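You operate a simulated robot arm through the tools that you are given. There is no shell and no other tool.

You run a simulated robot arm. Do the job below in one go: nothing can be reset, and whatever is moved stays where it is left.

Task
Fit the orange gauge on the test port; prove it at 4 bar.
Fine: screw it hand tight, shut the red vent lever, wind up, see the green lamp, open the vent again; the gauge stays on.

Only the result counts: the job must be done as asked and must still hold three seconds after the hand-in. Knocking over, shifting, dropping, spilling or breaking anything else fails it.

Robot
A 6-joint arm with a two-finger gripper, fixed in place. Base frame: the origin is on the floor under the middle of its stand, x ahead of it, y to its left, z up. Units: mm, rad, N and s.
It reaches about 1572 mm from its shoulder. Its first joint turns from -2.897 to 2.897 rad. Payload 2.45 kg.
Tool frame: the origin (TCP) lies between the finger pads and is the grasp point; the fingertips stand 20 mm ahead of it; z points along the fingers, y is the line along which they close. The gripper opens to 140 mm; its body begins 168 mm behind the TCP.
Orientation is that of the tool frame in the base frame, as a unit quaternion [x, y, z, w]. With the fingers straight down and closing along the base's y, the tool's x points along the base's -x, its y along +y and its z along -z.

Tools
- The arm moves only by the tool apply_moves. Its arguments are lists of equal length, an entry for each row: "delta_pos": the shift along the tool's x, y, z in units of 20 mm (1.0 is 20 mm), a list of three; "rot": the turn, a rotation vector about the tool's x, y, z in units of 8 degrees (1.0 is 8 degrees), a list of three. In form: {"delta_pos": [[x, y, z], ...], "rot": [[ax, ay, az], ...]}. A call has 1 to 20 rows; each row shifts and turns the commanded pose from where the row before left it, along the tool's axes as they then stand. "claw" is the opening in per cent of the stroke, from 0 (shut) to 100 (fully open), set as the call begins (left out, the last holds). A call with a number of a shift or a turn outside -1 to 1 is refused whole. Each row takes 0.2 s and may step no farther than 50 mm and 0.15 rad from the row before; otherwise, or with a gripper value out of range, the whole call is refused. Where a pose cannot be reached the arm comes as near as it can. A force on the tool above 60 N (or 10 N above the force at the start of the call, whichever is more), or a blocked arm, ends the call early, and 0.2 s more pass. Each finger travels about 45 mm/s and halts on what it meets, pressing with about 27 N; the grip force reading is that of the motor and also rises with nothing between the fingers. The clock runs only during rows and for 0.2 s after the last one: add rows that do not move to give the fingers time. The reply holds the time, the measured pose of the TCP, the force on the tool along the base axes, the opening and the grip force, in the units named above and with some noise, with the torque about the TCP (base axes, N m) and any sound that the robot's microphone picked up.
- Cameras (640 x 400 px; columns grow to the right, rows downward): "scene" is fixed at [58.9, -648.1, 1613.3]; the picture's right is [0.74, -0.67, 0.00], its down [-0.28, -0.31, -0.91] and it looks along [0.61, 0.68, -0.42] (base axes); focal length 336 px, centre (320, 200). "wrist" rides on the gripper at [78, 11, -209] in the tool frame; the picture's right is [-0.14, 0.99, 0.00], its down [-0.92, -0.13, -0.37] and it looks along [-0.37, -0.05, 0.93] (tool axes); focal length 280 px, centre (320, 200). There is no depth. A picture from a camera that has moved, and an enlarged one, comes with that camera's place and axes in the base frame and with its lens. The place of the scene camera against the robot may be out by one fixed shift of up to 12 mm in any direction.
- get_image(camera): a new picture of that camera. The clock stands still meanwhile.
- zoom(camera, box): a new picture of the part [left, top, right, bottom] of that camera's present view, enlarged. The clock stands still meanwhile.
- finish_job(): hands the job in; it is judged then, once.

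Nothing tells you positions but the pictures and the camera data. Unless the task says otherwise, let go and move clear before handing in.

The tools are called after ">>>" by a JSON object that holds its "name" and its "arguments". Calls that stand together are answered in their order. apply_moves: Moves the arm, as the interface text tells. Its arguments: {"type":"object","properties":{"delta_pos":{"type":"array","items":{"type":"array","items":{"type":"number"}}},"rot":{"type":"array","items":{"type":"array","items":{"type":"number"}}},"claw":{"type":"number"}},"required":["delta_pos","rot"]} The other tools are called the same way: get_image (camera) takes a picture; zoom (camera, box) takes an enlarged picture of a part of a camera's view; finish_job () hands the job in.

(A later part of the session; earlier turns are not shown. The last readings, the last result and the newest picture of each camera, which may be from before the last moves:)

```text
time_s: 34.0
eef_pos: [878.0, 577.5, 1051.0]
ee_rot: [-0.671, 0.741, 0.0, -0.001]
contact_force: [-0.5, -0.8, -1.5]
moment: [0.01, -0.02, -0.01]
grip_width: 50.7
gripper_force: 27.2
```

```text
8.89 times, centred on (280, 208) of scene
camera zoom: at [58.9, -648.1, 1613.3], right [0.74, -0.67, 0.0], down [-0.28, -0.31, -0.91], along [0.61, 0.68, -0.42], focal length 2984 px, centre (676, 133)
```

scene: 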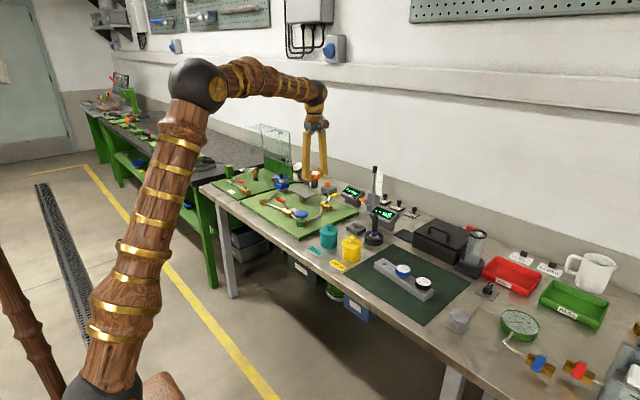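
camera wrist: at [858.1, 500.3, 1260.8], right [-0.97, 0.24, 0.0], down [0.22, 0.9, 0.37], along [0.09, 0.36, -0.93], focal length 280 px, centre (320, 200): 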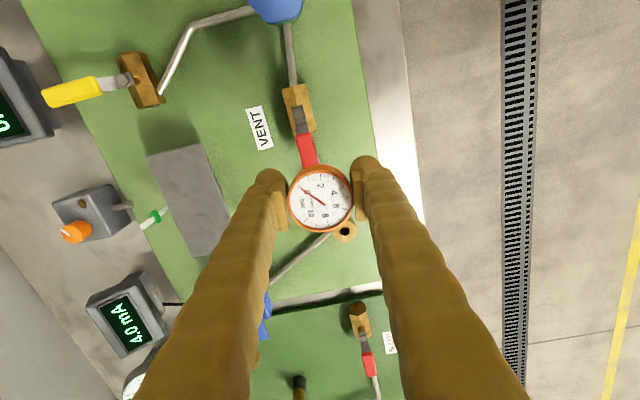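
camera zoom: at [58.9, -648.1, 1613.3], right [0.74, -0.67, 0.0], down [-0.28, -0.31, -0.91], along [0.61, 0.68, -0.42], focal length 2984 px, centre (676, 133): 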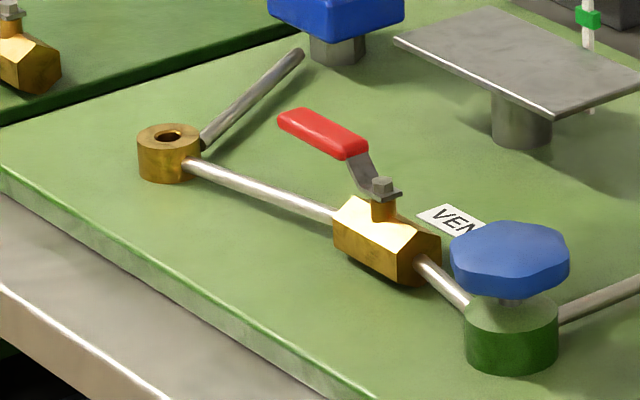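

The stem reaches about 25–30 mm below the grip point. I'll move above the port and pre-turn the hand counter-clockwise, so I have the most room to screw clockwise.

>>> {"name": "apply_moves", "arguments": {"delta_pos": [[-0.85, 0.15, 0], [-0.85, 0.15, 0], [-0.85, 0.15, 0], [-0.85, 0.15, 0], [-0.85, 0.15, 0], [-0.85, 0.15, 0], [-0.79, 0.13, 0], [0, 0, 0]], "rot": [[0, 0, 0], [0, 0, 0], [0, 0, 0], [0, 0, 0], [0, 0, 0], [0, 0, 0], [0, 0, 0], [0, 0, 0]]}}

>>> {"name": "apply_moves", "arguments": {"delta_pos": [[0, 0, 0], [0, 0, 0], [0, 0, 0], [0, 0, 0], [0, 0, 0], [0, 0, 0], [0, 0, 0], [0, 0, 0], [0, 0, 0], [0, 0, 0], [0, 0, 0]], "rot": [[0, 0, -1], [0, 0, -1], [0, 0, -1], [0, 0, -1], [0, 0, -1], [0, 0, -1], [0, 0, -1], [0, 0, -1], [0, 0, -1], [0, 0, -1], [0, 0, -1]]}}

>>> {"name": "get_image", "arguments": {"camera": "wrist"}}

>>> {"name": "get_image", "arguments": {"camera": "scene"}}

```text
time_s: 35.8
eef_pos: [868.9, 696.8, 1050.6]
ee_rot: [-0.67, 0.742, 0.0, 0.0]
contact_force: [-0.8, 0.1, -0.4]
moment: [0.03, -0.01, -0.04]
grip_width: 50.5
gripper_force: 26.8
```

```text
time_s: 38.2
eef_pos: [868.0, 696.0, 1051.6]
ee_rot: [0.998, -0.066, 0.0, -0.001]
contact_force: [1.1, -1.1, -1.7]
moment: [0.01, 0.0, 0.02]
grip_width: 50.5
gripper_force: 26.8
```

```text
taken
camera wrist: at [943.4, 675.2, 1261.2], right [-0.27, -0.96, 0.0], down [-0.9, 0.25, 0.37], along [-0.36, 0.1, -0.93], focal length 280 px, centre (320, 200)
```

wrist: 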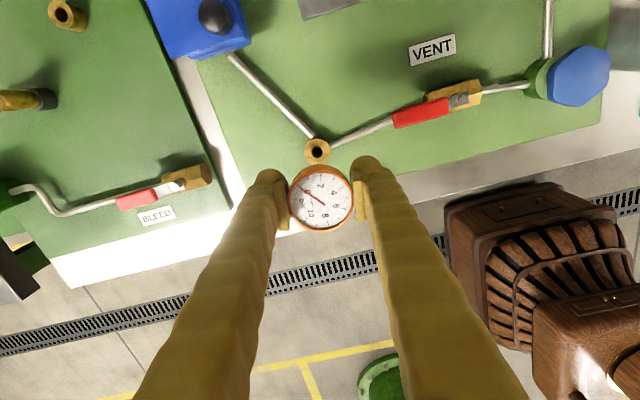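

```text
taken
```

scene: 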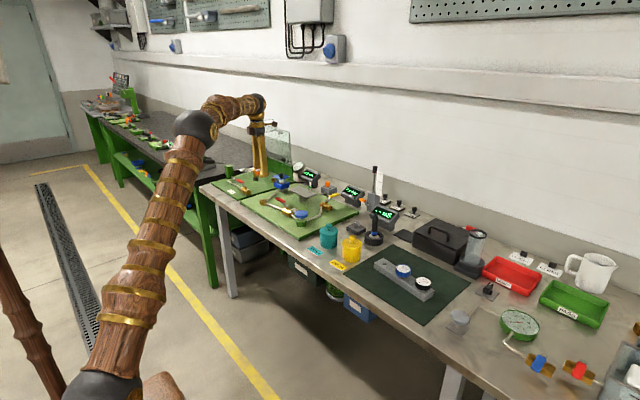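

The hand reached about -172°. From here the port is visible just beyond the gauge; I'll zoom for an exact fix.

>>> {"name": "zoom", "arguments": {"camera": "wrist", "box": [260, 110, 380, 240]}}

>>> {"name": "zoom", "arguments": {"camera": "wrist", "box": [360, 20, 620, 160]}}

```text
3.08 times, centred on (320, 175) of wrist
camera zoom: at [943.4, 675.2, 1261.2], right [-0.27, -0.96, 0.0], down [-0.9, 0.25, 0.37], along [-0.36, 0.1, -0.93], focal length 863 px, centre (320, 277)
```

zoom: 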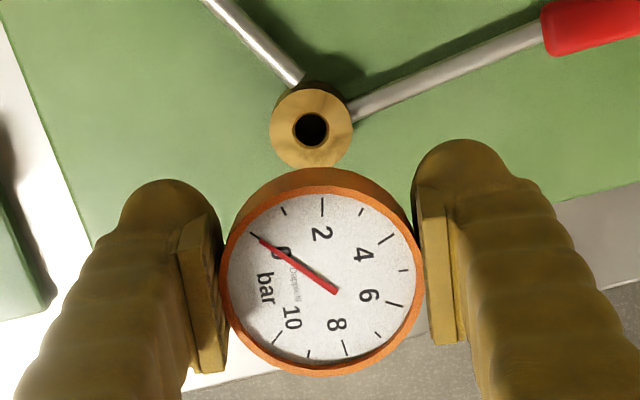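

```text
2.46 times, centred on (490, 90) of wrist
camera zoom: at [943.4, 675.2, 1261.2], right [-0.27, -0.96, 0.0], down [-0.9, 0.25, 0.37], along [-0.36, 0.1, -0.93], focal length 690 px, centre (-98, 471)
```

zoom: 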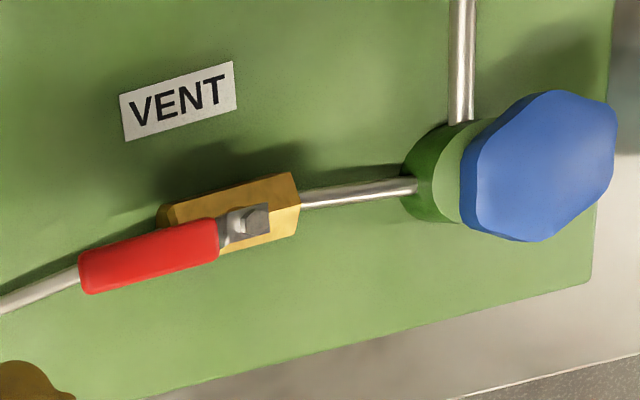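

The port centre is about (868.8, 698.5), top z ≈ 900. I'll centre on it and lower to TCP z ≈ 950, with the stem roughly 20 mm above the hole, then check alignment.

>>> {"name": "apply_moves", "arguments": {"delta_pos": [[0.023, -0.129, 0], [0, 0, 0.85], [0, 0, 0.85], [0, 0, 0.85], [0, 0, 0.85], [0, 0, 0.85], [0, 0, 0.85], [0, 0, 0]], "rot": [[0, 0, 0], [0, 0, 0], [0, 0, 0], [0, 0, 0], [0, 0, 0], [0, 0, 0], [0, 0, 0], [0, 0, 0]]}}

>>> {"name": "get_image", "arguments": {"camera": "wrist"}}

>>> {"name": "zoom", "arguments": {"camera": "scene", "box": [235, 170, 295, 215]}}

```text
time_s: 40.0
eef_pos: [870.6, 699.9, 949.8]
ee_rot: [0.998, -0.067, 0.0, 0.0]
contact_force: [0.5, 0.2, -1.2]
moment: [0.01, 0.02, -0.03]
grip_width: 51.1
gripper_force: 27.3
```

```text
taken
camera wrist: at [944.9, 677.8, 1159.3], right [-0.27, -0.96, 0.0], down [-0.9, 0.25, 0.37], along [-0.35, 0.1, -0.93], focal length 280 px, centre (320, 200)
```

wrist: 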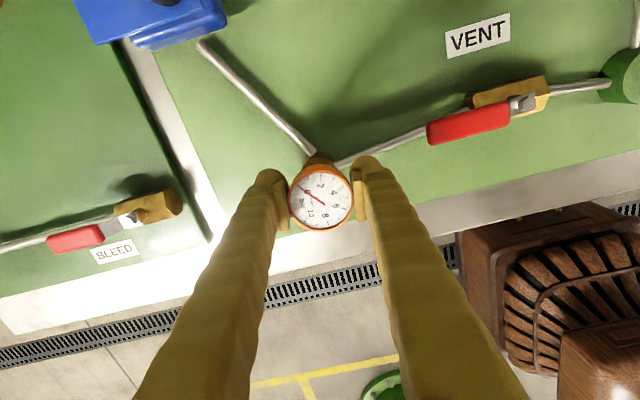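

```text
8.89 times, centred on (265, 192) of scene
camera zoom: at [58.9, -648.1, 1613.3], right [0.74, -0.67, 0.0], down [-0.28, -0.31, -0.91], along [0.61, 0.68, -0.42], focal length 2984 px, centre (809, 267)
```

zoom: 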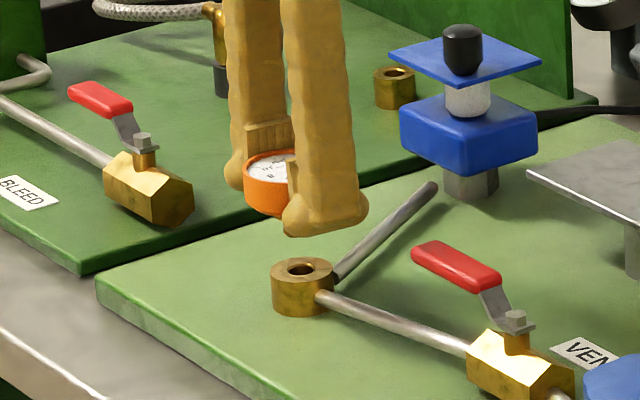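

>>> {"name": "zoom", "arguments": {"camera": "scene", "box": [252, 178, 280, 204]}}

>>> {"name": "zoom", "arguments": {"camera": "wrist", "box": [280, 130, 360, 240]}}

```text
15.38 times, centred on (266, 191) of scene
camera zoom: at [58.9, -648.1, 1613.3], right [0.74, -0.67, 0.0], down [-0.28, -0.31, -0.91], along [0.61, 0.68, -0.42], focal length 5164 px, centre (1151, 338)
```

zoom: 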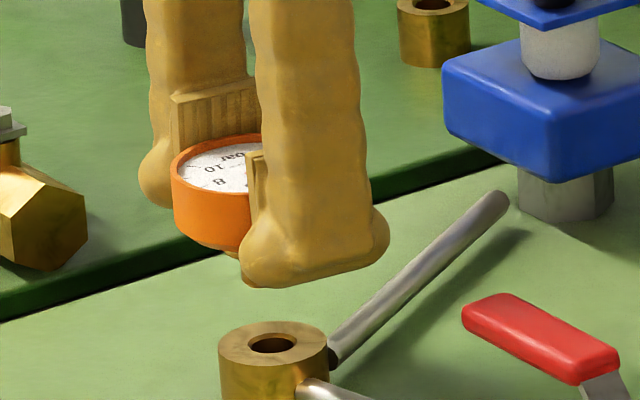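

```text
3.64 times, centred on (320, 185) of wrist
camera zoom: at [944.9, 677.8, 1159.3], right [-0.27, -0.96, 0.0], down [-0.9, 0.25, 0.37], along [-0.35, 0.1, -0.93], focal length 1020 px, centre (320, 254)
```

zoom: 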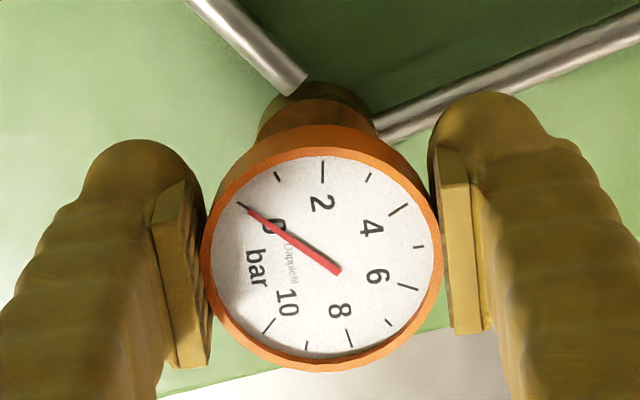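

The scene view suggests the gauge still sits a few mm short in +x of the port axis. I'll shift 3 mm in +x, lower a further ~10 mm and re-measure.

>>> {"name": "apply_moves", "arguments": {"delta_pos": [[0.149, -0.02, 0], [0, 0, 0.25], [0, 0, 0.25], [0, 0, 0]], "rot": [[0, 0, 0], [0, 0, 0], [0, 0, 0], [0, 0, 0]]}}

>>> {"name": "zoom", "arguments": {"camera": "scene", "box": [252, 178, 280, 204]}}

>>> {"name": "zoom", "arguments": {"camera": "wrist", "box": [290, 140, 350, 190]}}

```text
time_s: 41.0
eef_pos: [871.6, 698.2, 941.5]
ee_rot: [0.998, -0.067, -0.001, 0.0]
contact_force: [-0.4, 0.8, -1.0]
moment: [-0.03, -0.02, -0.01]
grip_width: 50.6
gripper_force: 27.3
```

```text
15.38 times, centred on (266, 191) of scene
camera zoom: at [58.9, -648.1, 1613.3], right [0.74, -0.67, 0.0], down [-0.28, -0.31, -0.91], along [0.61, 0.68, -0.42], focal length 5164 px, centre (1151, 338)
```

zoom: 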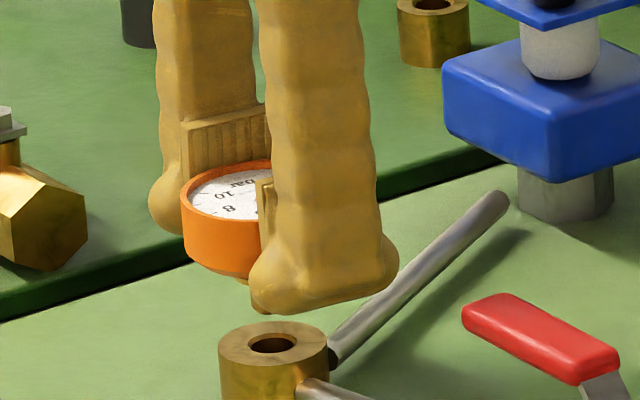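

```text
8.00 times, centred on (320, 165) of wrist
camera zoom: at [947.5, 677.3, 1149.3], right [-0.27, -0.96, 0.0], down [-0.9, 0.25, 0.37], along [-0.36, 0.1, -0.93], focal length 2243 px, centre (320, 480)
```

zoom: 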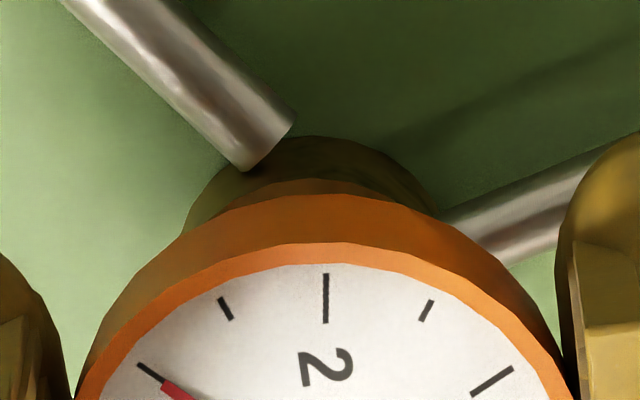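

Scene alignment is now good; the wrist view suggests about 1 mm more. I'll trim and lower in small steps toward contact.

>>> {"name": "apply_moves", "arguments": {"delta_pos": [[0.045, -0.045, 0], [0, 0, 0.1], [0, 0, 0.1], [0, 0, 0.1], [0, 0, 0.1], [0, 0, 0]], "rot": [[0, 0, 0], [0, 0, 0], [0, 0, 0], [0, 0, 0], [0, 0, 0], [0, 0, 0]]}}

>>> {"name": "zoom", "arguments": {"camera": "scene", "box": [252, 178, 280, 204]}}

>>> {"name": "zoom", "arguments": {"camera": "wrist", "box": [280, 130, 360, 240]}}

```text
time_s: 42.4
eef_pos: [874.2, 700.0, 931.3]
ee_rot: [0.998, -0.067, 0.0, 0.0]
contact_force: [0.6, 0.7, -0.6]
moment: [0.02, -0.05, -0.01]
grip_width: 50.6
gripper_force: 26.7
```

```text
15.38 times, centred on (266, 191) of scene
camera zoom: at [58.9, -648.1, 1613.3], right [0.74, -0.67, 0.0], down [-0.28, -0.31, -0.91], along [0.61, 0.68, -0.42], focal length 5164 px, centre (1151, 338)
```

zoom: 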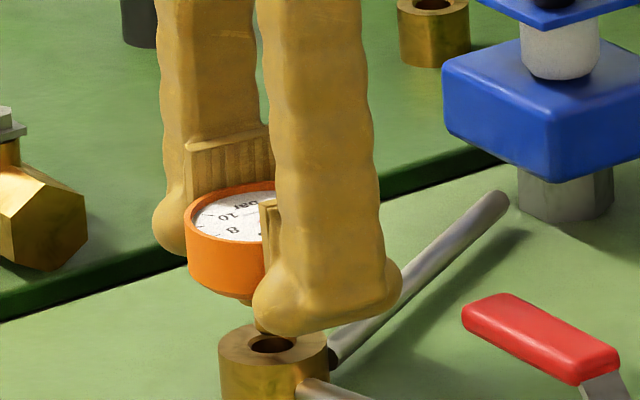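

```text
3.64 times, centred on (320, 185) of wrist
camera zoom: at [948.7, 678.2, 1140.9], right [-0.27, -0.96, 0.0], down [-0.9, 0.25, 0.37], along [-0.35, 0.1, -0.93], focal length 1020 px, centre (320, 254)
```

zoom: 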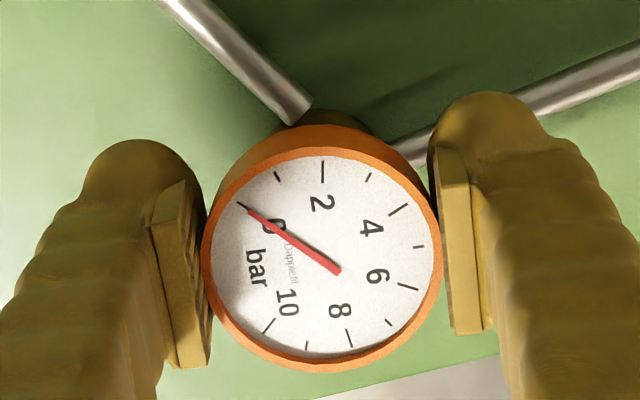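

The axis matches in the scene view; to verify the x direction independently, I'll lift slightly and turn the hand back to -84° for a sideways look at the port behind the gauge.

>>> {"name": "apply_moves", "arguments": {"delta_pos": [[0, 0, -0.25], [0, 0, -0.25], [0, 0, 0], [0, 0, 0], [0, 0, 0], [0, 0, 0], [0, 0, 0], [0, 0, 0], [0, 0, 0], [0, 0, 0], [0, 0, 0], [0, 0, 0], [0, 0, 0], [0, 0, 0]], "rot": [[0, 0, 0], [0, 0, 0], [0, 0, 1], [0, 0, 1], [0, 0, 1], [0, 0, 1], [0, 0, 1], [0, 0, 1], [0, 0, 1], [0, 0, 1], [0, 0, 1], [0, 0, 1], [0, 0, 1], [0, 0, 0]]}}

>>> {"name": "zoom", "arguments": {"camera": "wrist", "box": [280, 130, 360, 240]}}

>>> {"name": "zoom", "arguments": {"camera": "wrist", "box": [290, 140, 350, 190]}}

>>> {"name": "zoom", "arguments": {"camera": "scene", "box": [252, 178, 280, 204]}}

```text
time_s: 45.4
eef_pos: [873.0, 699.4, 939.3]
ee_rot: [-0.67, 0.742, 0.0, 0.0]
contact_force: [-0.2, -0.3, -0.7]
moment: [0.0, 0.03, 0.01]
grip_width: 50.6
gripper_force: 27.1
```

```text
3.64 times, centred on (320, 185) of wrist
camera zoom: at [853.8, 622.7, 1151.3], right [-0.97, 0.24, 0.0], down [0.22, 0.9, 0.37], along [0.09, 0.36, -0.93], focal length 1020 px, centre (320, 254)
```

zoom: 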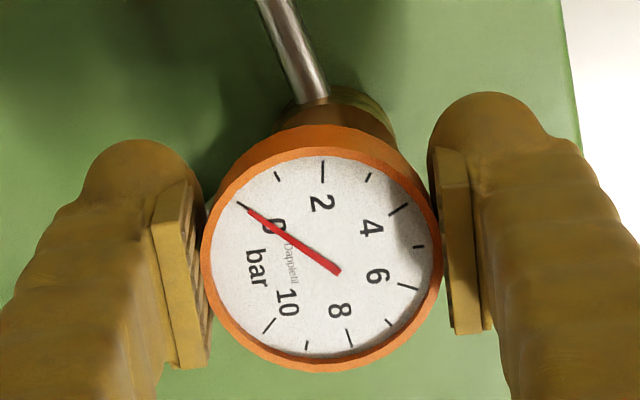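

```text
8.00 times, centred on (320, 165) of wrist
camera zoom: at [853.8, 622.7, 1151.3], right [-0.97, 0.24, 0.0], down [0.22, 0.9, 0.37], along [0.09, 0.36, -0.93], focal length 2243 px, centre (320, 480)
```

zoom: 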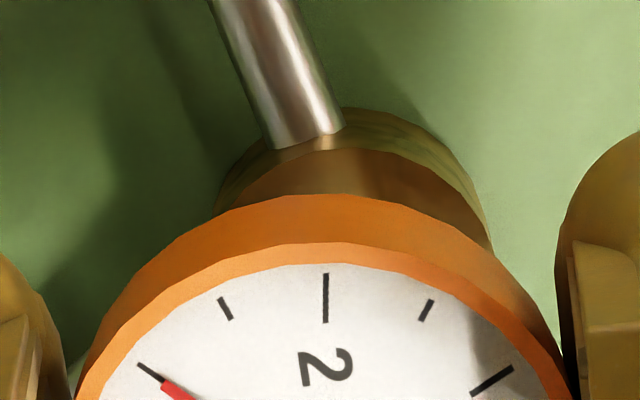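

```text
15.38 times, centred on (266, 191) of scene
camera zoom: at [58.9, -648.1, 1613.3], right [0.74, -0.67, 0.0], down [-0.28, -0.31, -0.91], along [0.61, 0.68, -0.42], focal length 5164 px, centre (1151, 338)
```

zoom: 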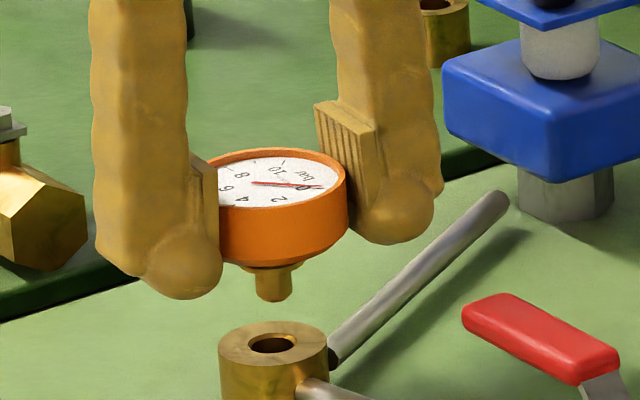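

This side view shows the stem clearly, and a small wobble of the gauge axis (~1–2 mm) about the hand's axis, which I'll compensate while turning. The -172° pose was well aligned, so I'll turn back there and lower gently to touch the port.

>>> {"name": "apply_moves", "arguments": {"delta_pos": [[0, 0, 0], [0, 0, 0], [0, 0, 0], [0, 0, 0], [0, 0, 0], [0, 0, 0], [0, 0, 0], [0, 0, 0], [0, 0, 0], [0, 0, 0], [0, 0, 0], [0, 0, 0]], "rot": [[0, 0, -1], [0, 0, -1], [0, 0, -1], [0, 0, -1], [0, 0, -1], [0, 0, -1], [0, 0, -1], [0, 0, -1], [0, 0, -1], [0, 0, -1], [0, 0, -1], [0, 0, 0]]}}

>>> {"name": "apply_moves", "arguments": {"delta_pos": [[-0.005, 0.02, 0.1], [0, 0, 0.1], [0, 0, 0.1], [0, 0, 0.1], [0, 0, 0.1], [0, 0, 0.05], [0, 0, 0]], "rot": [[0, 0, 0], [0, 0, 0], [0, 0, 0], [0, 0, 0], [0, 0, 0], [0, 0, 0], [0, 0, 0]]}}

>>> {"name": "zoom", "arguments": {"camera": "scene", "box": [252, 178, 280, 204]}}

```text
time_s: 48.0
eef_pos: [873.9, 700.1, 940.5]
ee_rot: [0.998, -0.067, 0.001, 0.0]
contact_force: [0.2, -0.2, -2.0]
moment: [0.01, 0.02, -0.01]
grip_width: 50.5
gripper_force: 27.3
```

```text
time_s: 49.6
eef_pos: [873.0, 699.9, 929.9]
ee_rot: [0.998, -0.067, 0.0, 0.0]
contact_force: [-0.1, -0.2, -2.0]
moment: [0.02, -0.02, 0.01]
grip_width: 50.6
gripper_force: 27.2
```

```text
15.38 times, centred on (266, 191) of scene
camera zoom: at [58.9, -648.1, 1613.3], right [0.74, -0.67, 0.0], down [-0.28, -0.31, -0.91], along [0.61, 0.68, -0.42], focal length 5164 px, centre (1151, 338)
```

zoom: 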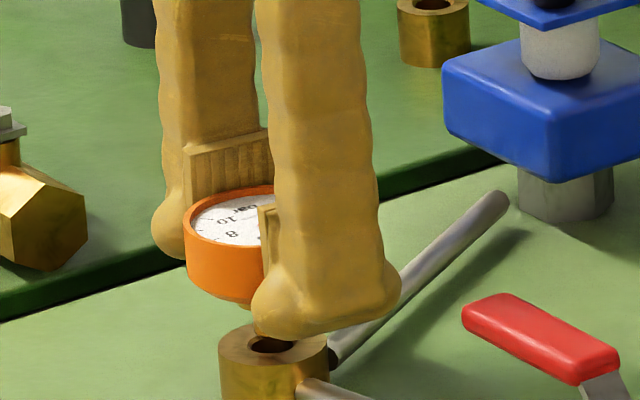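

No contact yet; the stem tip should touch at about TCP z ≈ 922. I'll continue down in 1 mm steps.

>>> {"name": "apply_moves", "arguments": {"delta_pos": [[0, 0, 0.05], [0, 0, 0.05], [0, 0, 0.05], [0, 0, 0.05], [0, 0, 0.05], [0, 0, 0.05]], "rot": [[0, 0, 0], [0, 0, 0], [0, 0, 0], [0, 0, 0], [0, 0, 0], [0, 0, 0]]}}

>>> {"name": "apply_moves", "arguments": {"delta_pos": [[0, 0, 0.05], [0, 0, 0.05]], "rot": [[0, 0, 0], [0, 0, 0]]}}

>>> {"name": "zoom", "arguments": {"camera": "scene", "box": [252, 178, 280, 204]}}

>>> {"name": "zoom", "arguments": {"camera": "wrist", "box": [280, 130, 360, 240]}}

```text
time_s: 51.0
eef_pos: [872.5, 699.0, 924.5]
ee_rot: [0.998, -0.067, 0.0, -0.001]
contact_force: [0.5, -0.1, -1.8]
moment: [0.0, 0.03, -0.01]
grip_width: 50.8
gripper_force: 27.1
```

```text
time_s: 51.6
eef_pos: [874.1, 699.8, 923.3]
ee_rot: [0.998, -0.067, -0.001, 0.0]
contact_force: [0.3, -0.1, -1.3]
moment: [0.02, 0.0, -0.01]
grip_width: 50.4
gripper_force: 26.7
```

```text
15.38 times, centred on (266, 191) of scene
camera zoom: at [58.9, -648.1, 1613.3], right [0.74, -0.67, 0.0], down [-0.28, -0.31, -0.91], along [0.61, 0.68, -0.42], focal length 5164 px, centre (1151, 338)
```

zoom: 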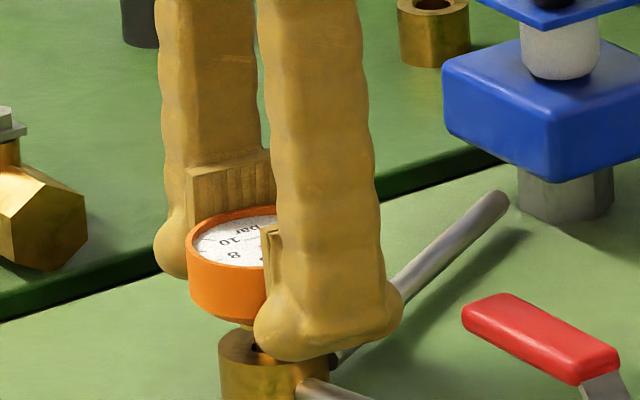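

```text
3.64 times, centred on (320, 185) of wrist
camera zoom: at [948.3, 677.9, 1132.4], right [-0.27, -0.96, 0.0], down [-0.9, 0.25, 0.37], along [-0.36, 0.1, -0.93], focal length 1020 px, centre (320, 254)
```

zoom: 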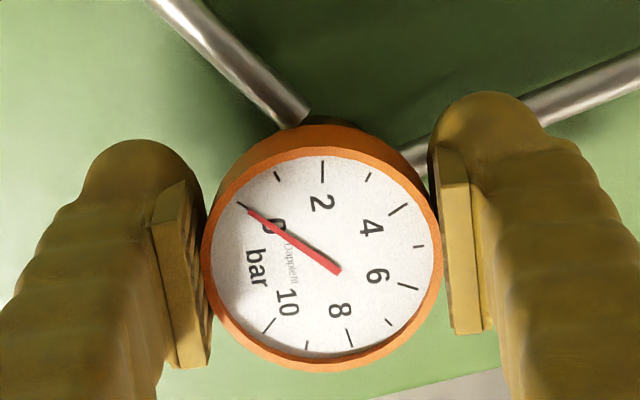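

Alignment still looks right and there is still no contact. I'll continue down in 1 mm steps.

>>> {"name": "apply_moves", "arguments": {"delta_pos": [[0, 0, 0.05], [0, 0, 0.05]], "rot": [[0, 0, 0], [0, 0, 0]]}}

>>> {"name": "apply_moves", "arguments": {"delta_pos": [[0, 0, 0.05], [0, 0, 0.05]], "rot": [[0, 0, 0], [0, 0, 0]]}}

>>> {"name": "zoom", "arguments": {"camera": "scene", "box": [252, 178, 280, 204]}}

```text
time_s: 52.2
eef_pos: [873.1, 699.7, 921.3]
ee_rot: [0.998, -0.067, 0.0, 0.0]
contact_force: [-4.8, 1.0, 2.8]
moment: [0.06, 0.14, 0.01]
grip_width: 50.6
gripper_force: 27.2
```

```text
time_s: 52.8
eef_pos: [873.0, 700.0, 920.0]
ee_rot: [0.998, -0.068, 0.001, -0.001]
contact_force: [-13.3, 3.4, 23.5]
moment: [0.07, 0.3, -0.01]
grip_width: 51.0
gripper_force: 26.8
```

```text
15.38 times, centred on (266, 191) of scene
camera zoom: at [58.9, -648.1, 1613.3], right [0.74, -0.67, 0.0], down [-0.28, -0.31, -0.91], along [0.61, 0.68, -0.42], focal length 5164 px, centre (1151, 338)
```

zoom: 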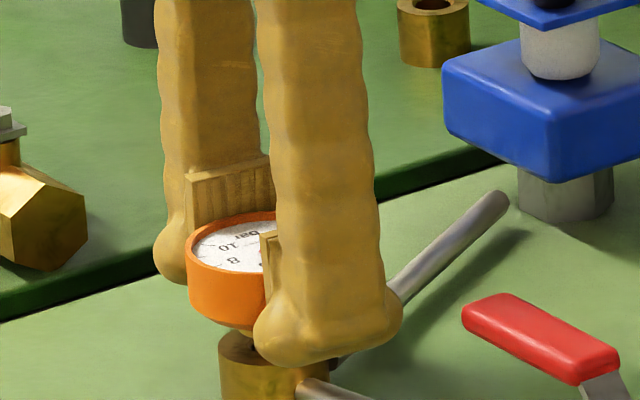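

Contact at z ≈ 921, with the port pushing the stem toward -x, so the hole lies slightly more to -x. I'll lift 1 mm, shift about 1.5 mm that way and touch down again.

>>> {"name": "apply_moves", "arguments": {"delta_pos": [[0, 0, -0.06], [-0.077, -0.01, 0], [0, 0, 0.05], [0, 0, 0]], "rot": [[0, 0, 0], [0, 0, 0], [0, 0, 0], [0, 0, 0]]}}

>>> {"name": "apply_moves", "arguments": {"delta_pos": [[0, 0, 0.05], [0, 0, 0]], "rot": [[0, 0, 0], [0, 0, 0]]}}

```text
time_s: 53.8
eef_pos: [872.6, 699.5, 918.9]
ee_rot: [0.998, -0.067, 0.002, 0.001]
contact_force: [12.3, 7.7, 21.2]
moment: [0.13, 0.02, -0.01]
grip_width: 50.7
gripper_force: 27.5
```

```text
time_s: 54.4
eef_pos: [872.8, 699.8, 918.4]
ee_rot: [0.998, -0.067, 0.0, 0.0]
contact_force: [12.9, 7.8, 21.2]
moment: [0.08, 0.07, -0.05]
grip_width: 50.5
gripper_force: 27.1
```

The stem now sits captured in the hole, with side forces showing I over-shifted a little. I'll trim the position to relieve them.

>>> {"name": "apply_moves", "arguments": {"delta_pos": [[0.033, -0.04, 0], [0, 0, 0]], "rot": [[0, 0, 0], [0, 0, 0]]}}

>>> {"name": "zoom", "arguments": {"camera": "scene", "box": [252, 178, 280, 204]}}

>>> {"name": "zoom", "arguments": {"camera": "wrist", "box": [280, 130, 360, 240]}}

```text
time_s: 55.0
eef_pos: [871.7, 701.2, 918.1]
ee_rot: [0.998, -0.068, -0.002, 0.001]
contact_force: [-10.0, -8.6, 20.3]
moment: [-0.05, 0.2, 0.03]
grip_width: 50.4
gripper_force: 27.4
```

```text
15.38 times, centred on (266, 191) of scene
camera zoom: at [58.9, -648.1, 1613.3], right [0.74, -0.67, 0.0], down [-0.28, -0.31, -0.91], along [0.61, 0.68, -0.42], focal length 5164 px, centre (1151, 338)
```

zoom: 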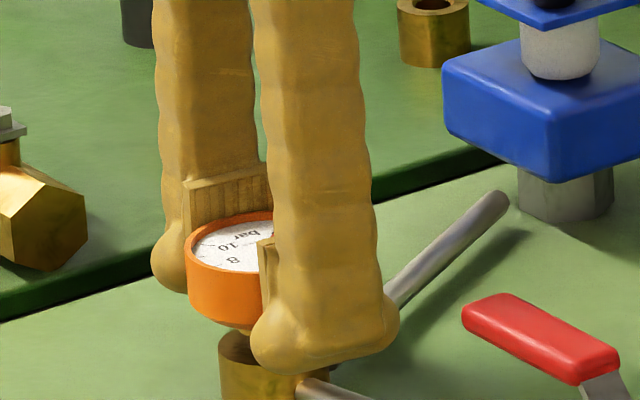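

```text
3.64 times, centred on (320, 185) of wrist
camera zoom: at [947.3, 678.7, 1127.7], right [-0.27, -0.96, 0.0], down [-0.89, 0.25, 0.37], along [-0.36, 0.1, -0.93], focal length 1020 px, centre (320, 254)
```

zoom: 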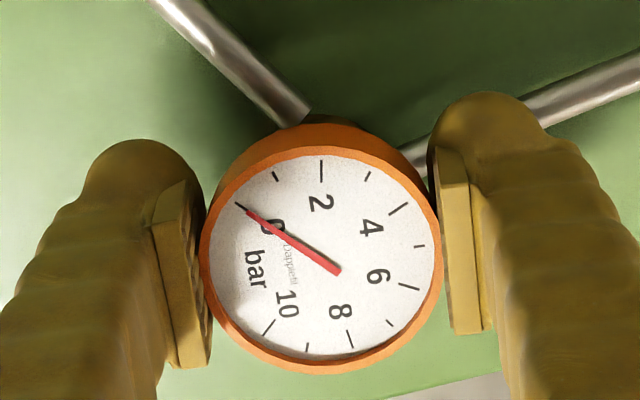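

The stem seems to be resting on the port's rim (side forces look like friction, and the gauge slipped up ~2 mm in the grip) rather than entering. I'll lift a few mm and turn to -84°, where both cameras can see the stem, to align precisely.

>>> {"name": "apply_moves", "arguments": {"delta_pos": [[0, 0, -0.1], [0, 0, -0.1], [0, 0, -0.1], [0, 0, 0], [0, 0, 0], [0, 0, 0], [0, 0, 0], [0, 0, 0], [0, 0, 0], [0, 0, 0], [0, 0, 0], [0, 0, 0], [0, 0, 0], [0, 0, 0], [0, 0, 0]], "rot": [[0, 0, 0], [0, 0, 0], [0, 0, 0], [0, 0, 1], [0, 0, 1], [0, 0, 1], [0, 0, 1], [0, 0, 1], [0, 0, 1], [0, 0, 1], [0, 0, 1], [0, 0, 1], [0, 0, 1], [0, 0, 1], [0, 0, 0]]}}

>>> {"name": "zoom", "arguments": {"camera": "scene", "box": [252, 178, 280, 204]}}

>>> {"name": "zoom", "arguments": {"camera": "wrist", "box": [290, 140, 350, 190]}}

>>> {"name": "zoom", "arguments": {"camera": "wrist", "box": [280, 130, 360, 240]}}

```text
time_s: 58.2
eef_pos: [872.2, 700.0, 923.1]
ee_rot: [-0.671, 0.742, 0.0, 0.0]
contact_force: [-6.4, -3.5, 3.1]
moment: [-0.1, 0.17, -0.02]
grip_width: 50.4
gripper_force: 27.7
```

```text
15.38 times, centred on (266, 191) of scene
camera zoom: at [58.9, -648.1, 1613.3], right [0.74, -0.67, 0.0], down [-0.28, -0.31, -0.91], along [0.61, 0.68, -0.42], focal length 5164 px, centre (1151, 338)
```

zoom: 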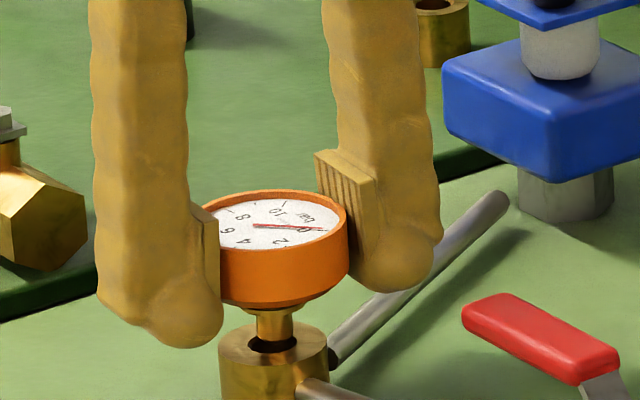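

```text
8.00 times, centred on (320, 165) of wrist
camera zoom: at [853.0, 623.4, 1133.9], right [-0.97, 0.24, 0.0], down [0.22, 0.9, 0.37], along [0.09, 0.36, -0.93], focal length 2243 px, centre (320, 480)
```

zoom: 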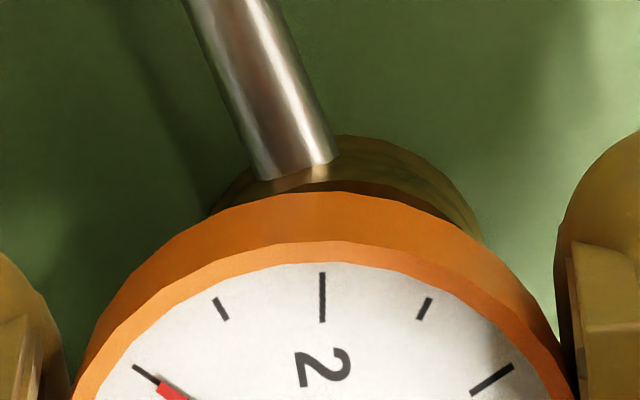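

```text
3.64 times, centred on (320, 185) of wrist
camera zoom: at [853.0, 623.4, 1133.9], right [-0.97, 0.24, 0.0], down [0.22, 0.9, 0.37], along [0.09, 0.36, -0.93], focal length 1020 px, centre (320, 254)
```

zoom: 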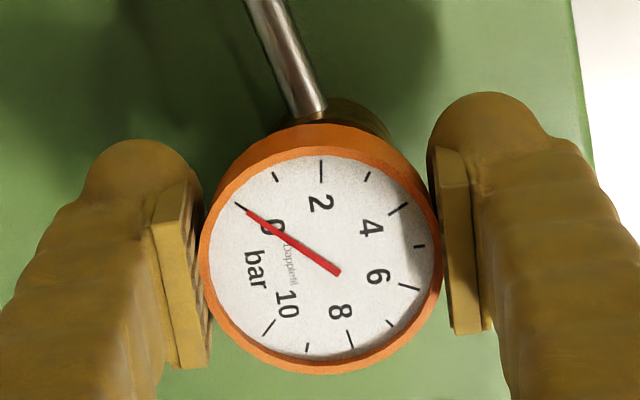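

In this view the stem tip is right at the mouth of the hole, with a light side force toward -x, -y. I'll shift about 1.5 mm in -x and check the force.

>>> {"name": "apply_moves", "arguments": {"delta_pos": [[0.022, 0.073, 0], [0, 0, 0]], "rot": [[0, 0, 0], [0, 0, 0]]}}

>>> {"name": "zoom", "arguments": {"camera": "scene", "box": [256, 186, 276, 202]}}

```text
time_s: 58.8
eef_pos: [870.0, 699.2, 923.0]
ee_rot: [-0.671, 0.742, -0.001, 0.0]
contact_force: [0.4, 0.5, -2.1]
moment: [0.0, 0.01, -0.02]
grip_width: 50.4
gripper_force: 27.3
```

```text
16.00 times, centred on (266, 194) of scene
camera zoom: at [58.9, -648.1, 1613.3], right [0.74, -0.67, 0.0], down [-0.28, -0.31, -0.91], along [0.61, 0.68, -0.42], focal length 5371 px, centre (1184, 296)
```

zoom: 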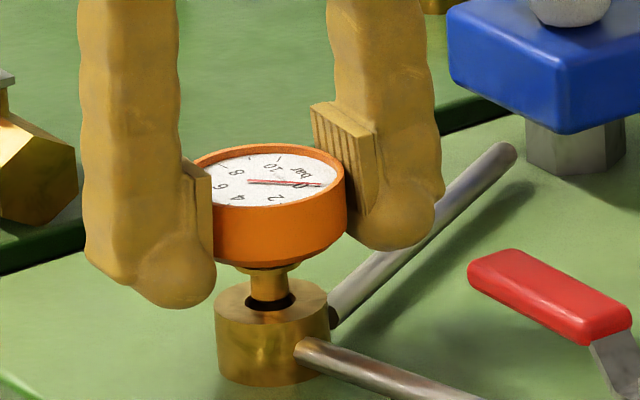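

The side force vanished and the stem sits inside the hole's outline. I'll lower in 1 mm steps and watch the force.

>>> {"name": "apply_moves", "arguments": {"delta_pos": [[0.01, -0.01, 0.05], [0, 0, 0.05], [0, 0, 0]], "rot": [[0, 0, 0], [0, 0, 0], [0, 0, 0]]}}

>>> {"name": "apply_moves", "arguments": {"delta_pos": [[0, 0, 0.05], [0, 0, 0]], "rot": [[0, 0, 0], [0, 0, 0]]}}

>>> {"name": "zoom", "arguments": {"camera": "scene", "box": [256, 186, 276, 202]}}

```text
time_s: 59.6
eef_pos: [870.2, 700.6, 921.8]
ee_rot: [-0.671, 0.741, 0.0, 0.0]
contact_force: [-4.2, -3.7, 8.5]
moment: [-0.04, 0.06, -0.02]
grip_width: 50.6
gripper_force: 27.2
```

```text
time_s: 60.2
eef_pos: [870.8, 699.2, 923.2]
ee_rot: [-0.672, 0.741, 0.0, 0.0]
contact_force: [-8.4, -9.6, 22.5]
moment: [-0.13, 0.13, 0.03]
grip_width: 50.3
gripper_force: 27.3
```

```text
16.00 times, centred on (266, 194) of scene
camera zoom: at [58.9, -648.1, 1613.3], right [0.74, -0.67, 0.0], down [-0.28, -0.31, -0.91], along [0.61, 0.68, -0.42], focal length 5371 px, centre (1184, 296)
```

zoom: 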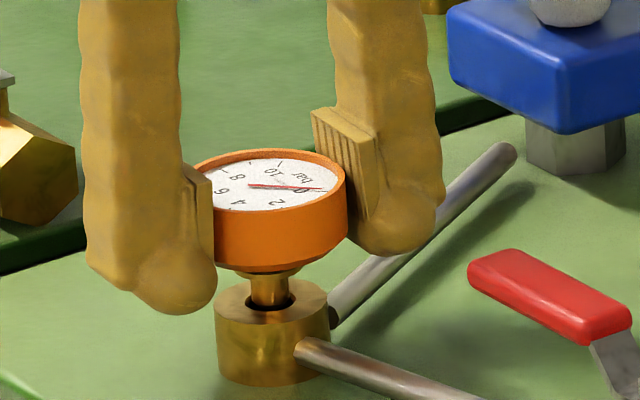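

The port is pushing the stem toward -x, -y, so it is touching the far edge of the hole. I'll lift 1.5 mm, shift about 1.5 mm back that way and lower again.

>>> {"name": "apply_moves", "arguments": {"delta_pos": [[0, 0, -0.075], [0.06, 0.044, 0], [0, 0, 0.05], [0, 0, 0]], "rot": [[0, 0, 0], [0, 0, 0], [0, 0, 0], [0, 0, 0]]}}

>>> {"name": "apply_moves", "arguments": {"delta_pos": [[0, 0, 0.05], [0, 0, 0]], "rot": [[0, 0, 0], [0, 0, 0]]}}

>>> {"name": "zoom", "arguments": {"camera": "scene", "box": [256, 186, 276, 202]}}

```text
time_s: 61.2
eef_pos: [870.2, 699.7, 921.0]
ee_rot: [-0.671, 0.741, 0.0, 0.0]
contact_force: [-1.0, -0.1, -2.0]
moment: [0.01, 0.01, 0.0]
grip_width: 50.6
gripper_force: 26.8
```

```text
time_s: 61.8
eef_pos: [870.1, 700.7, 920.0]
ee_rot: [-0.671, 0.741, 0.0, -0.001]
contact_force: [-0.1, -0.4, -1.4]
moment: [-0.01, 0.01, -0.05]
grip_width: 50.6
gripper_force: 26.8
```

```text
16.00 times, centred on (266, 194) of scene
camera zoom: at [58.9, -648.1, 1613.3], right [0.74, -0.67, 0.0], down [-0.28, -0.31, -0.91], along [0.61, 0.68, -0.42], focal length 5371 px, centre (1184, 296)
```

zoom: 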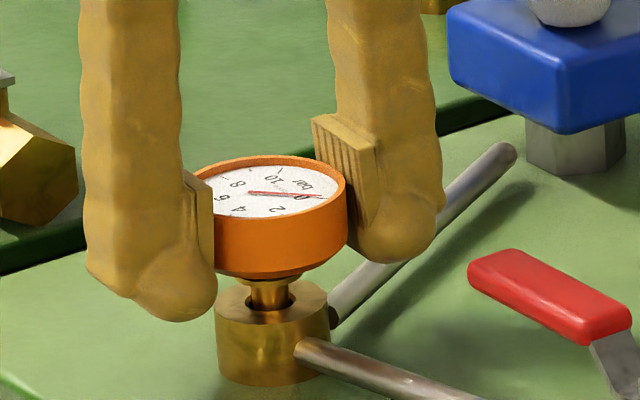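

The stem is now going into the hole without any force. I'll keep lowering in 1 mm steps until it meets the thread.

>>> {"name": "apply_moves", "arguments": {"delta_pos": [[0, 0, 0.05], [0, 0, 0.05], [0, 0, 0]], "rot": [[0, 0, 0], [0, 0, 0], [0, 0, 0]]}}

>>> {"name": "apply_moves", "arguments": {"delta_pos": [[0, 0, 0.05], [0, 0, 0]], "rot": [[0, 0, 0], [0, 0, 0]]}}

>>> {"name": "zoom", "arguments": {"camera": "scene", "box": [256, 186, 276, 202]}}

```text
time_s: 62.6
eef_pos: [869.4, 698.7, 917.9]
ee_rot: [-0.671, 0.741, 0.001, -0.001]
contact_force: [-13.9, -13.9, -0.1]
moment: [0.3, -0.55, 0.04]
grip_width: 50.3
gripper_force: 26.9
```

```text
time_s: 63.2
eef_pos: [870.1, 699.1, 917.6]
ee_rot: [-0.671, 0.742, 0.0, 0.0]
contact_force: [-20.7, -19.6, 12.2]
moment: [0.16, 0.06, 0.05]
grip_width: 50.4
gripper_force: 27.1
```

```text
16.00 times, centred on (266, 194) of scene
camera zoom: at [58.9, -648.1, 1613.3], right [0.74, -0.67, 0.0], down [-0.28, -0.31, -0.91], along [0.61, 0.68, -0.42], focal length 5371 px, centre (1184, 296)
```

zoom: 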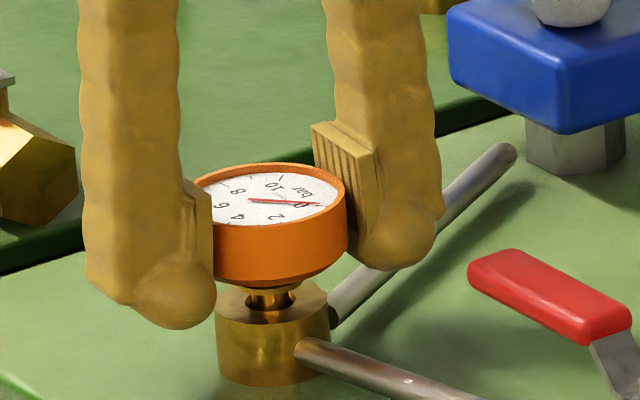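

The port appears to have caught the stem and now pulls it sideways toward its axis (-x, -y). I'll follow that by about 0.8 mm each way to unload it.

>>> {"name": "apply_moves", "arguments": {"delta_pos": [[0.044, 0.036, 0], [0, 0, 0]], "rot": [[0, 0, 0], [0, 0, 0]]}}

>>> {"name": "zoom", "arguments": {"camera": "wrist", "box": [280, 130, 360, 240]}}

>>> {"name": "zoom", "arguments": {"camera": "scene", "box": [256, 186, 276, 202]}}

```text
time_s: 63.8
eef_pos: [869.6, 699.0, 917.1]
ee_rot: [-0.671, 0.741, -0.001, 0.002]
contact_force: [-1.4, 3.9, 9.9]
moment: [0.23, -0.05, 0.02]
grip_width: 50.4
gripper_force: 26.5
```

```text
3.64 times, centred on (320, 185) of wrist
camera zoom: at [850.0, 621.6, 1127.2], right [-0.97, 0.23, 0.0], down [0.22, 0.9, 0.37], along [0.09, 0.36, -0.93], focal length 1020 px, centre (320, 254)
```

zoom: 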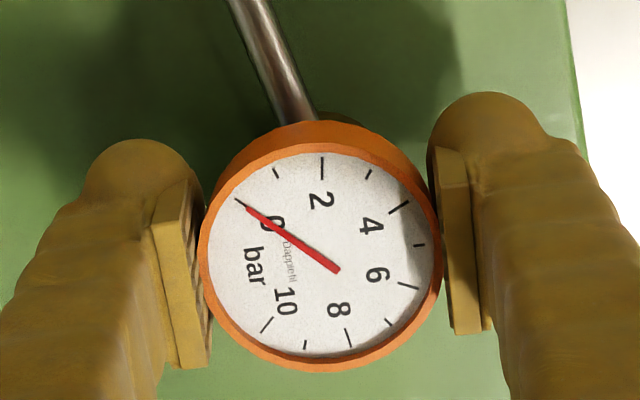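

```text
16.00 times, centred on (266, 194) of scene
camera zoom: at [58.9, -648.1, 1613.3], right [0.74, -0.67, 0.0], down [-0.28, -0.31, -0.91], along [0.61, 0.68, -0.42], focal length 5371 px, centre (1184, 296)
```

zoom: 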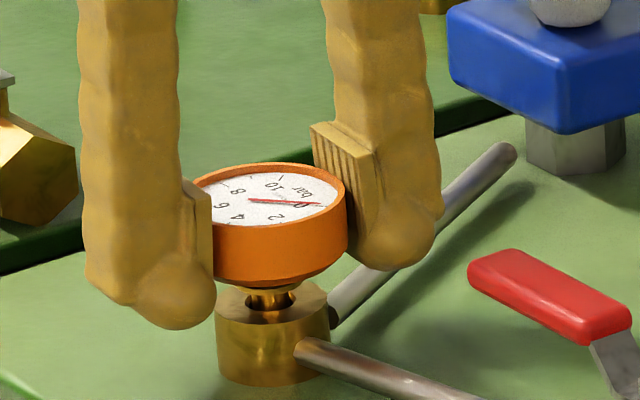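

The side load is relieved and the stem is held on the port axis. Now I'll start turning clockwise (seen from above) and watch force, torque and sound.

>>> {"name": "apply_moves", "arguments": {"delta_pos": [[0, 0, 0], [0, 0, 0], [0, 0, 0], [0, 0, 0], [0, 0, 0]], "rot": [[0, 0, 1], [0, 0, 1], [0, 0, 1], [0, 0, 1], [0, 0, 1]]}}

>>> {"name": "zoom", "arguments": {"camera": "scene", "box": [256, 186, 276, 202]}}

>>> {"name": "zoom", "arguments": {"camera": "wrist", "box": [280, 130, 360, 240]}}

```text
time_s: 65.0
eef_pos: [868.8, 700.8, 917.1]
ee_rot: [-0.376, 0.927, 0.001, 0.0]
contact_force: [-2.1, 19.0, 13.3]
moment: [0.13, -0.17, 0.03]
grip_width: 50.5
gripper_force: 27.3
```

```text
16.00 times, centred on (266, 194) of scene
camera zoom: at [58.9, -648.1, 1613.3], right [0.74, -0.67, 0.0], down [-0.28, -0.31, -0.91], along [0.61, 0.68, -0.42], focal length 5371 px, centre (1184, 296)
```

zoom: 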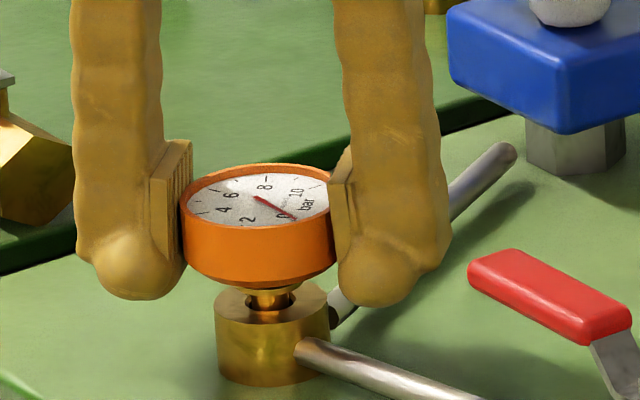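

```text
3.64 times, centred on (320, 185) of wrist
camera zoom: at [804.4, 652.0, 1127.0], right [-0.59, 0.81, 0.0], down [0.75, 0.55, 0.37], along [0.3, 0.22, -0.93], focal length 1020 px, centre (320, 254)
```

zoom: 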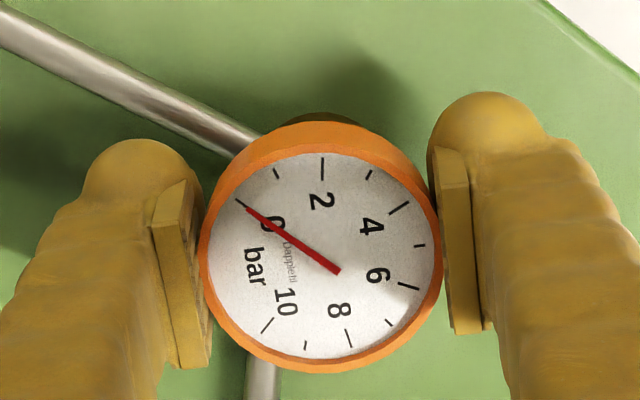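

The gauge turns with the hand; a sideways load of 19 N has built up from the slightly off-centre grip. I'll correct that and keep turning with a compensating offset per step.

>>> {"name": "apply_moves", "arguments": {"delta_pos": [[-0.024, 0.025, 0], [-0.0067, 0.0051, 0], [-0.0067, 0.0051, 0], [-0.0067, 0.0051, 0], [-0.0067, 0.0051, 0], [-0.0067, 0.0051, 0], [-0.0067, 0.0051, 0]], "rot": [[0, 0, 0], [0, 0, 1], [0, 0, 1], [0, 0, 1], [0, 0, 1], [0, 0, 1], [0, 0, 1]]}}

>>> {"name": "zoom", "arguments": {"camera": "scene", "box": [256, 186, 276, 202]}}

```text
time_s: 66.6
eef_pos: [868.9, 701.2, 916.1]
ee_rot: [0.034, 0.999, 0.001, 0.0]
contact_force: [-24.2, 10.6, 5.8]
moment: [-0.01, -0.07, 0.02]
grip_width: 50.2
gripper_force: 26.7
```

```text
16.00 times, centred on (266, 194) of scene
camera zoom: at [58.9, -648.1, 1613.3], right [0.74, -0.67, 0.0], down [-0.28, -0.31, -0.91], along [0.61, 0.68, -0.42], focal length 5371 px, centre (1184, 296)
```

zoom: 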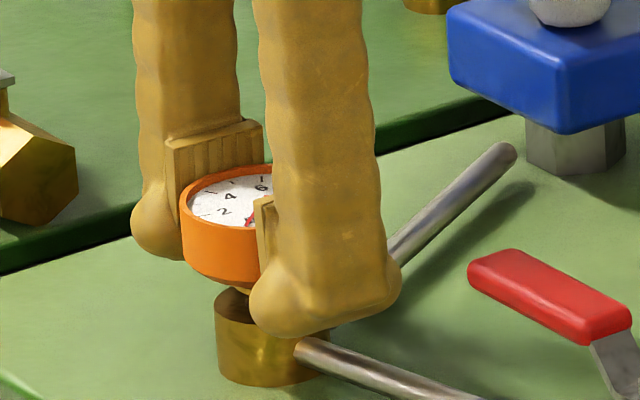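

Turning is progressing and the thread seems to be drawing down (vertical force falling). I'll relieve the side load again and continue with refined compensation plus a slight downward feed.

>>> {"name": "apply_moves", "arguments": {"delta_pos": [[0.046, 0.017, 0.01], [-0.0034, 0.0089, 0.002], [-0.0034, 0.0089, 0.002], [-0.0034, 0.0089, 0.002], [-0.0034, 0.0089, 0.002], [-0.0034, 0.0089, 0.002], [-0.0034, 0.0089, 0.002]], "rot": [[0, 0, 0], [0, 0, 1], [0, 0, 1], [0, 0, 1], [0, 0, 1], [0, 0, 1], [0, 0, 1]]}}

>>> {"name": "zoom", "arguments": {"camera": "scene", "box": [256, 186, 276, 202]}}

```text
time_s: 68.2
eef_pos: [870.1, 701.2, 915.8]
ee_rot: [0.437, 0.899, -0.001, 0.0]
contact_force: [-15.8, -3.6, -1.2]
moment: [-0.17, -0.03, 0.0]
grip_width: 50.6
gripper_force: 27.1
```

```text
16.00 times, centred on (266, 194) of scene
camera zoom: at [58.9, -648.1, 1613.3], right [0.74, -0.67, 0.0], down [-0.28, -0.31, -0.91], along [0.61, 0.68, -0.42], focal length 5371 px, centre (1184, 296)
```

zoom: 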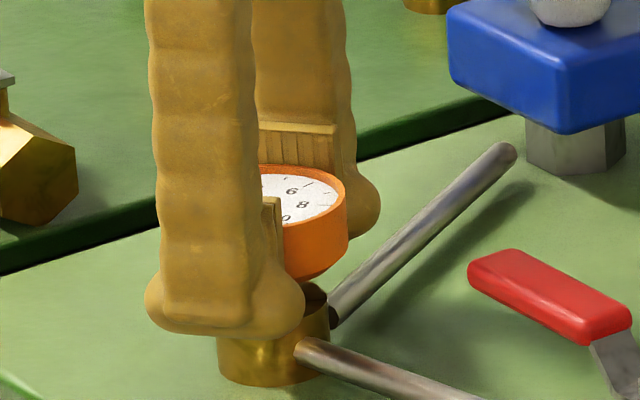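

The thread is drawing the gauge down with almost no torque yet. I'll keep turning with more downward feed and small side corrections.

>>> {"name": "apply_moves", "arguments": {"delta_pos": [[0.0126, -0.028, 0.02], [-0.0004, 0.0056, 0.005], [-0.0004, 0.0056, 0.005], [-0.0004, 0.0056, 0.005], [-0.0004, 0.0056, 0.005], [-0.0004, 0.0056, 0.005], [-0.0004, 0.0056, 0.005]], "rot": [[0, 0, 0], [0, 0, 1], [0, 0, 1], [0, 0, 1], [0, 0, 1], [0, 0, 1], [0, 0, 1]]}}

>>> {"name": "zoom", "arguments": {"camera": "scene", "box": [256, 186, 276, 202]}}

```text
time_s: 69.8
eef_pos: [868.8, 699.9, 917.9]
ee_rot: [0.765, 0.644, 0.0, 0.0]
contact_force: [3.3, -9.6, 3.7]
moment: [-0.15, -0.05, 0.01]
grip_width: 50.2
gripper_force: 27.2
```

```text
16.00 times, centred on (266, 194) of scene
camera zoom: at [58.9, -648.1, 1613.3], right [0.74, -0.67, 0.0], down [-0.28, -0.31, -0.91], along [0.61, 0.68, -0.42], focal length 5371 px, centre (1184, 296)
```

zoom: 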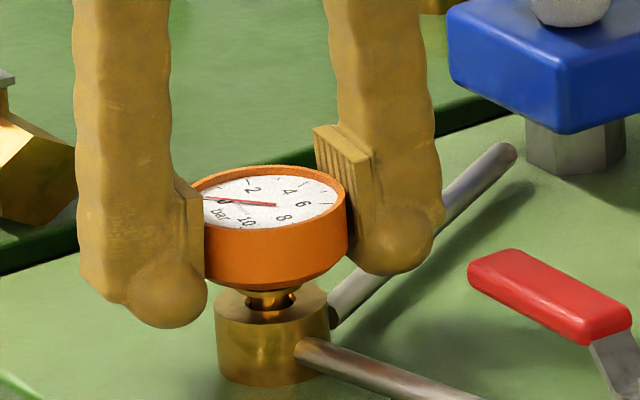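

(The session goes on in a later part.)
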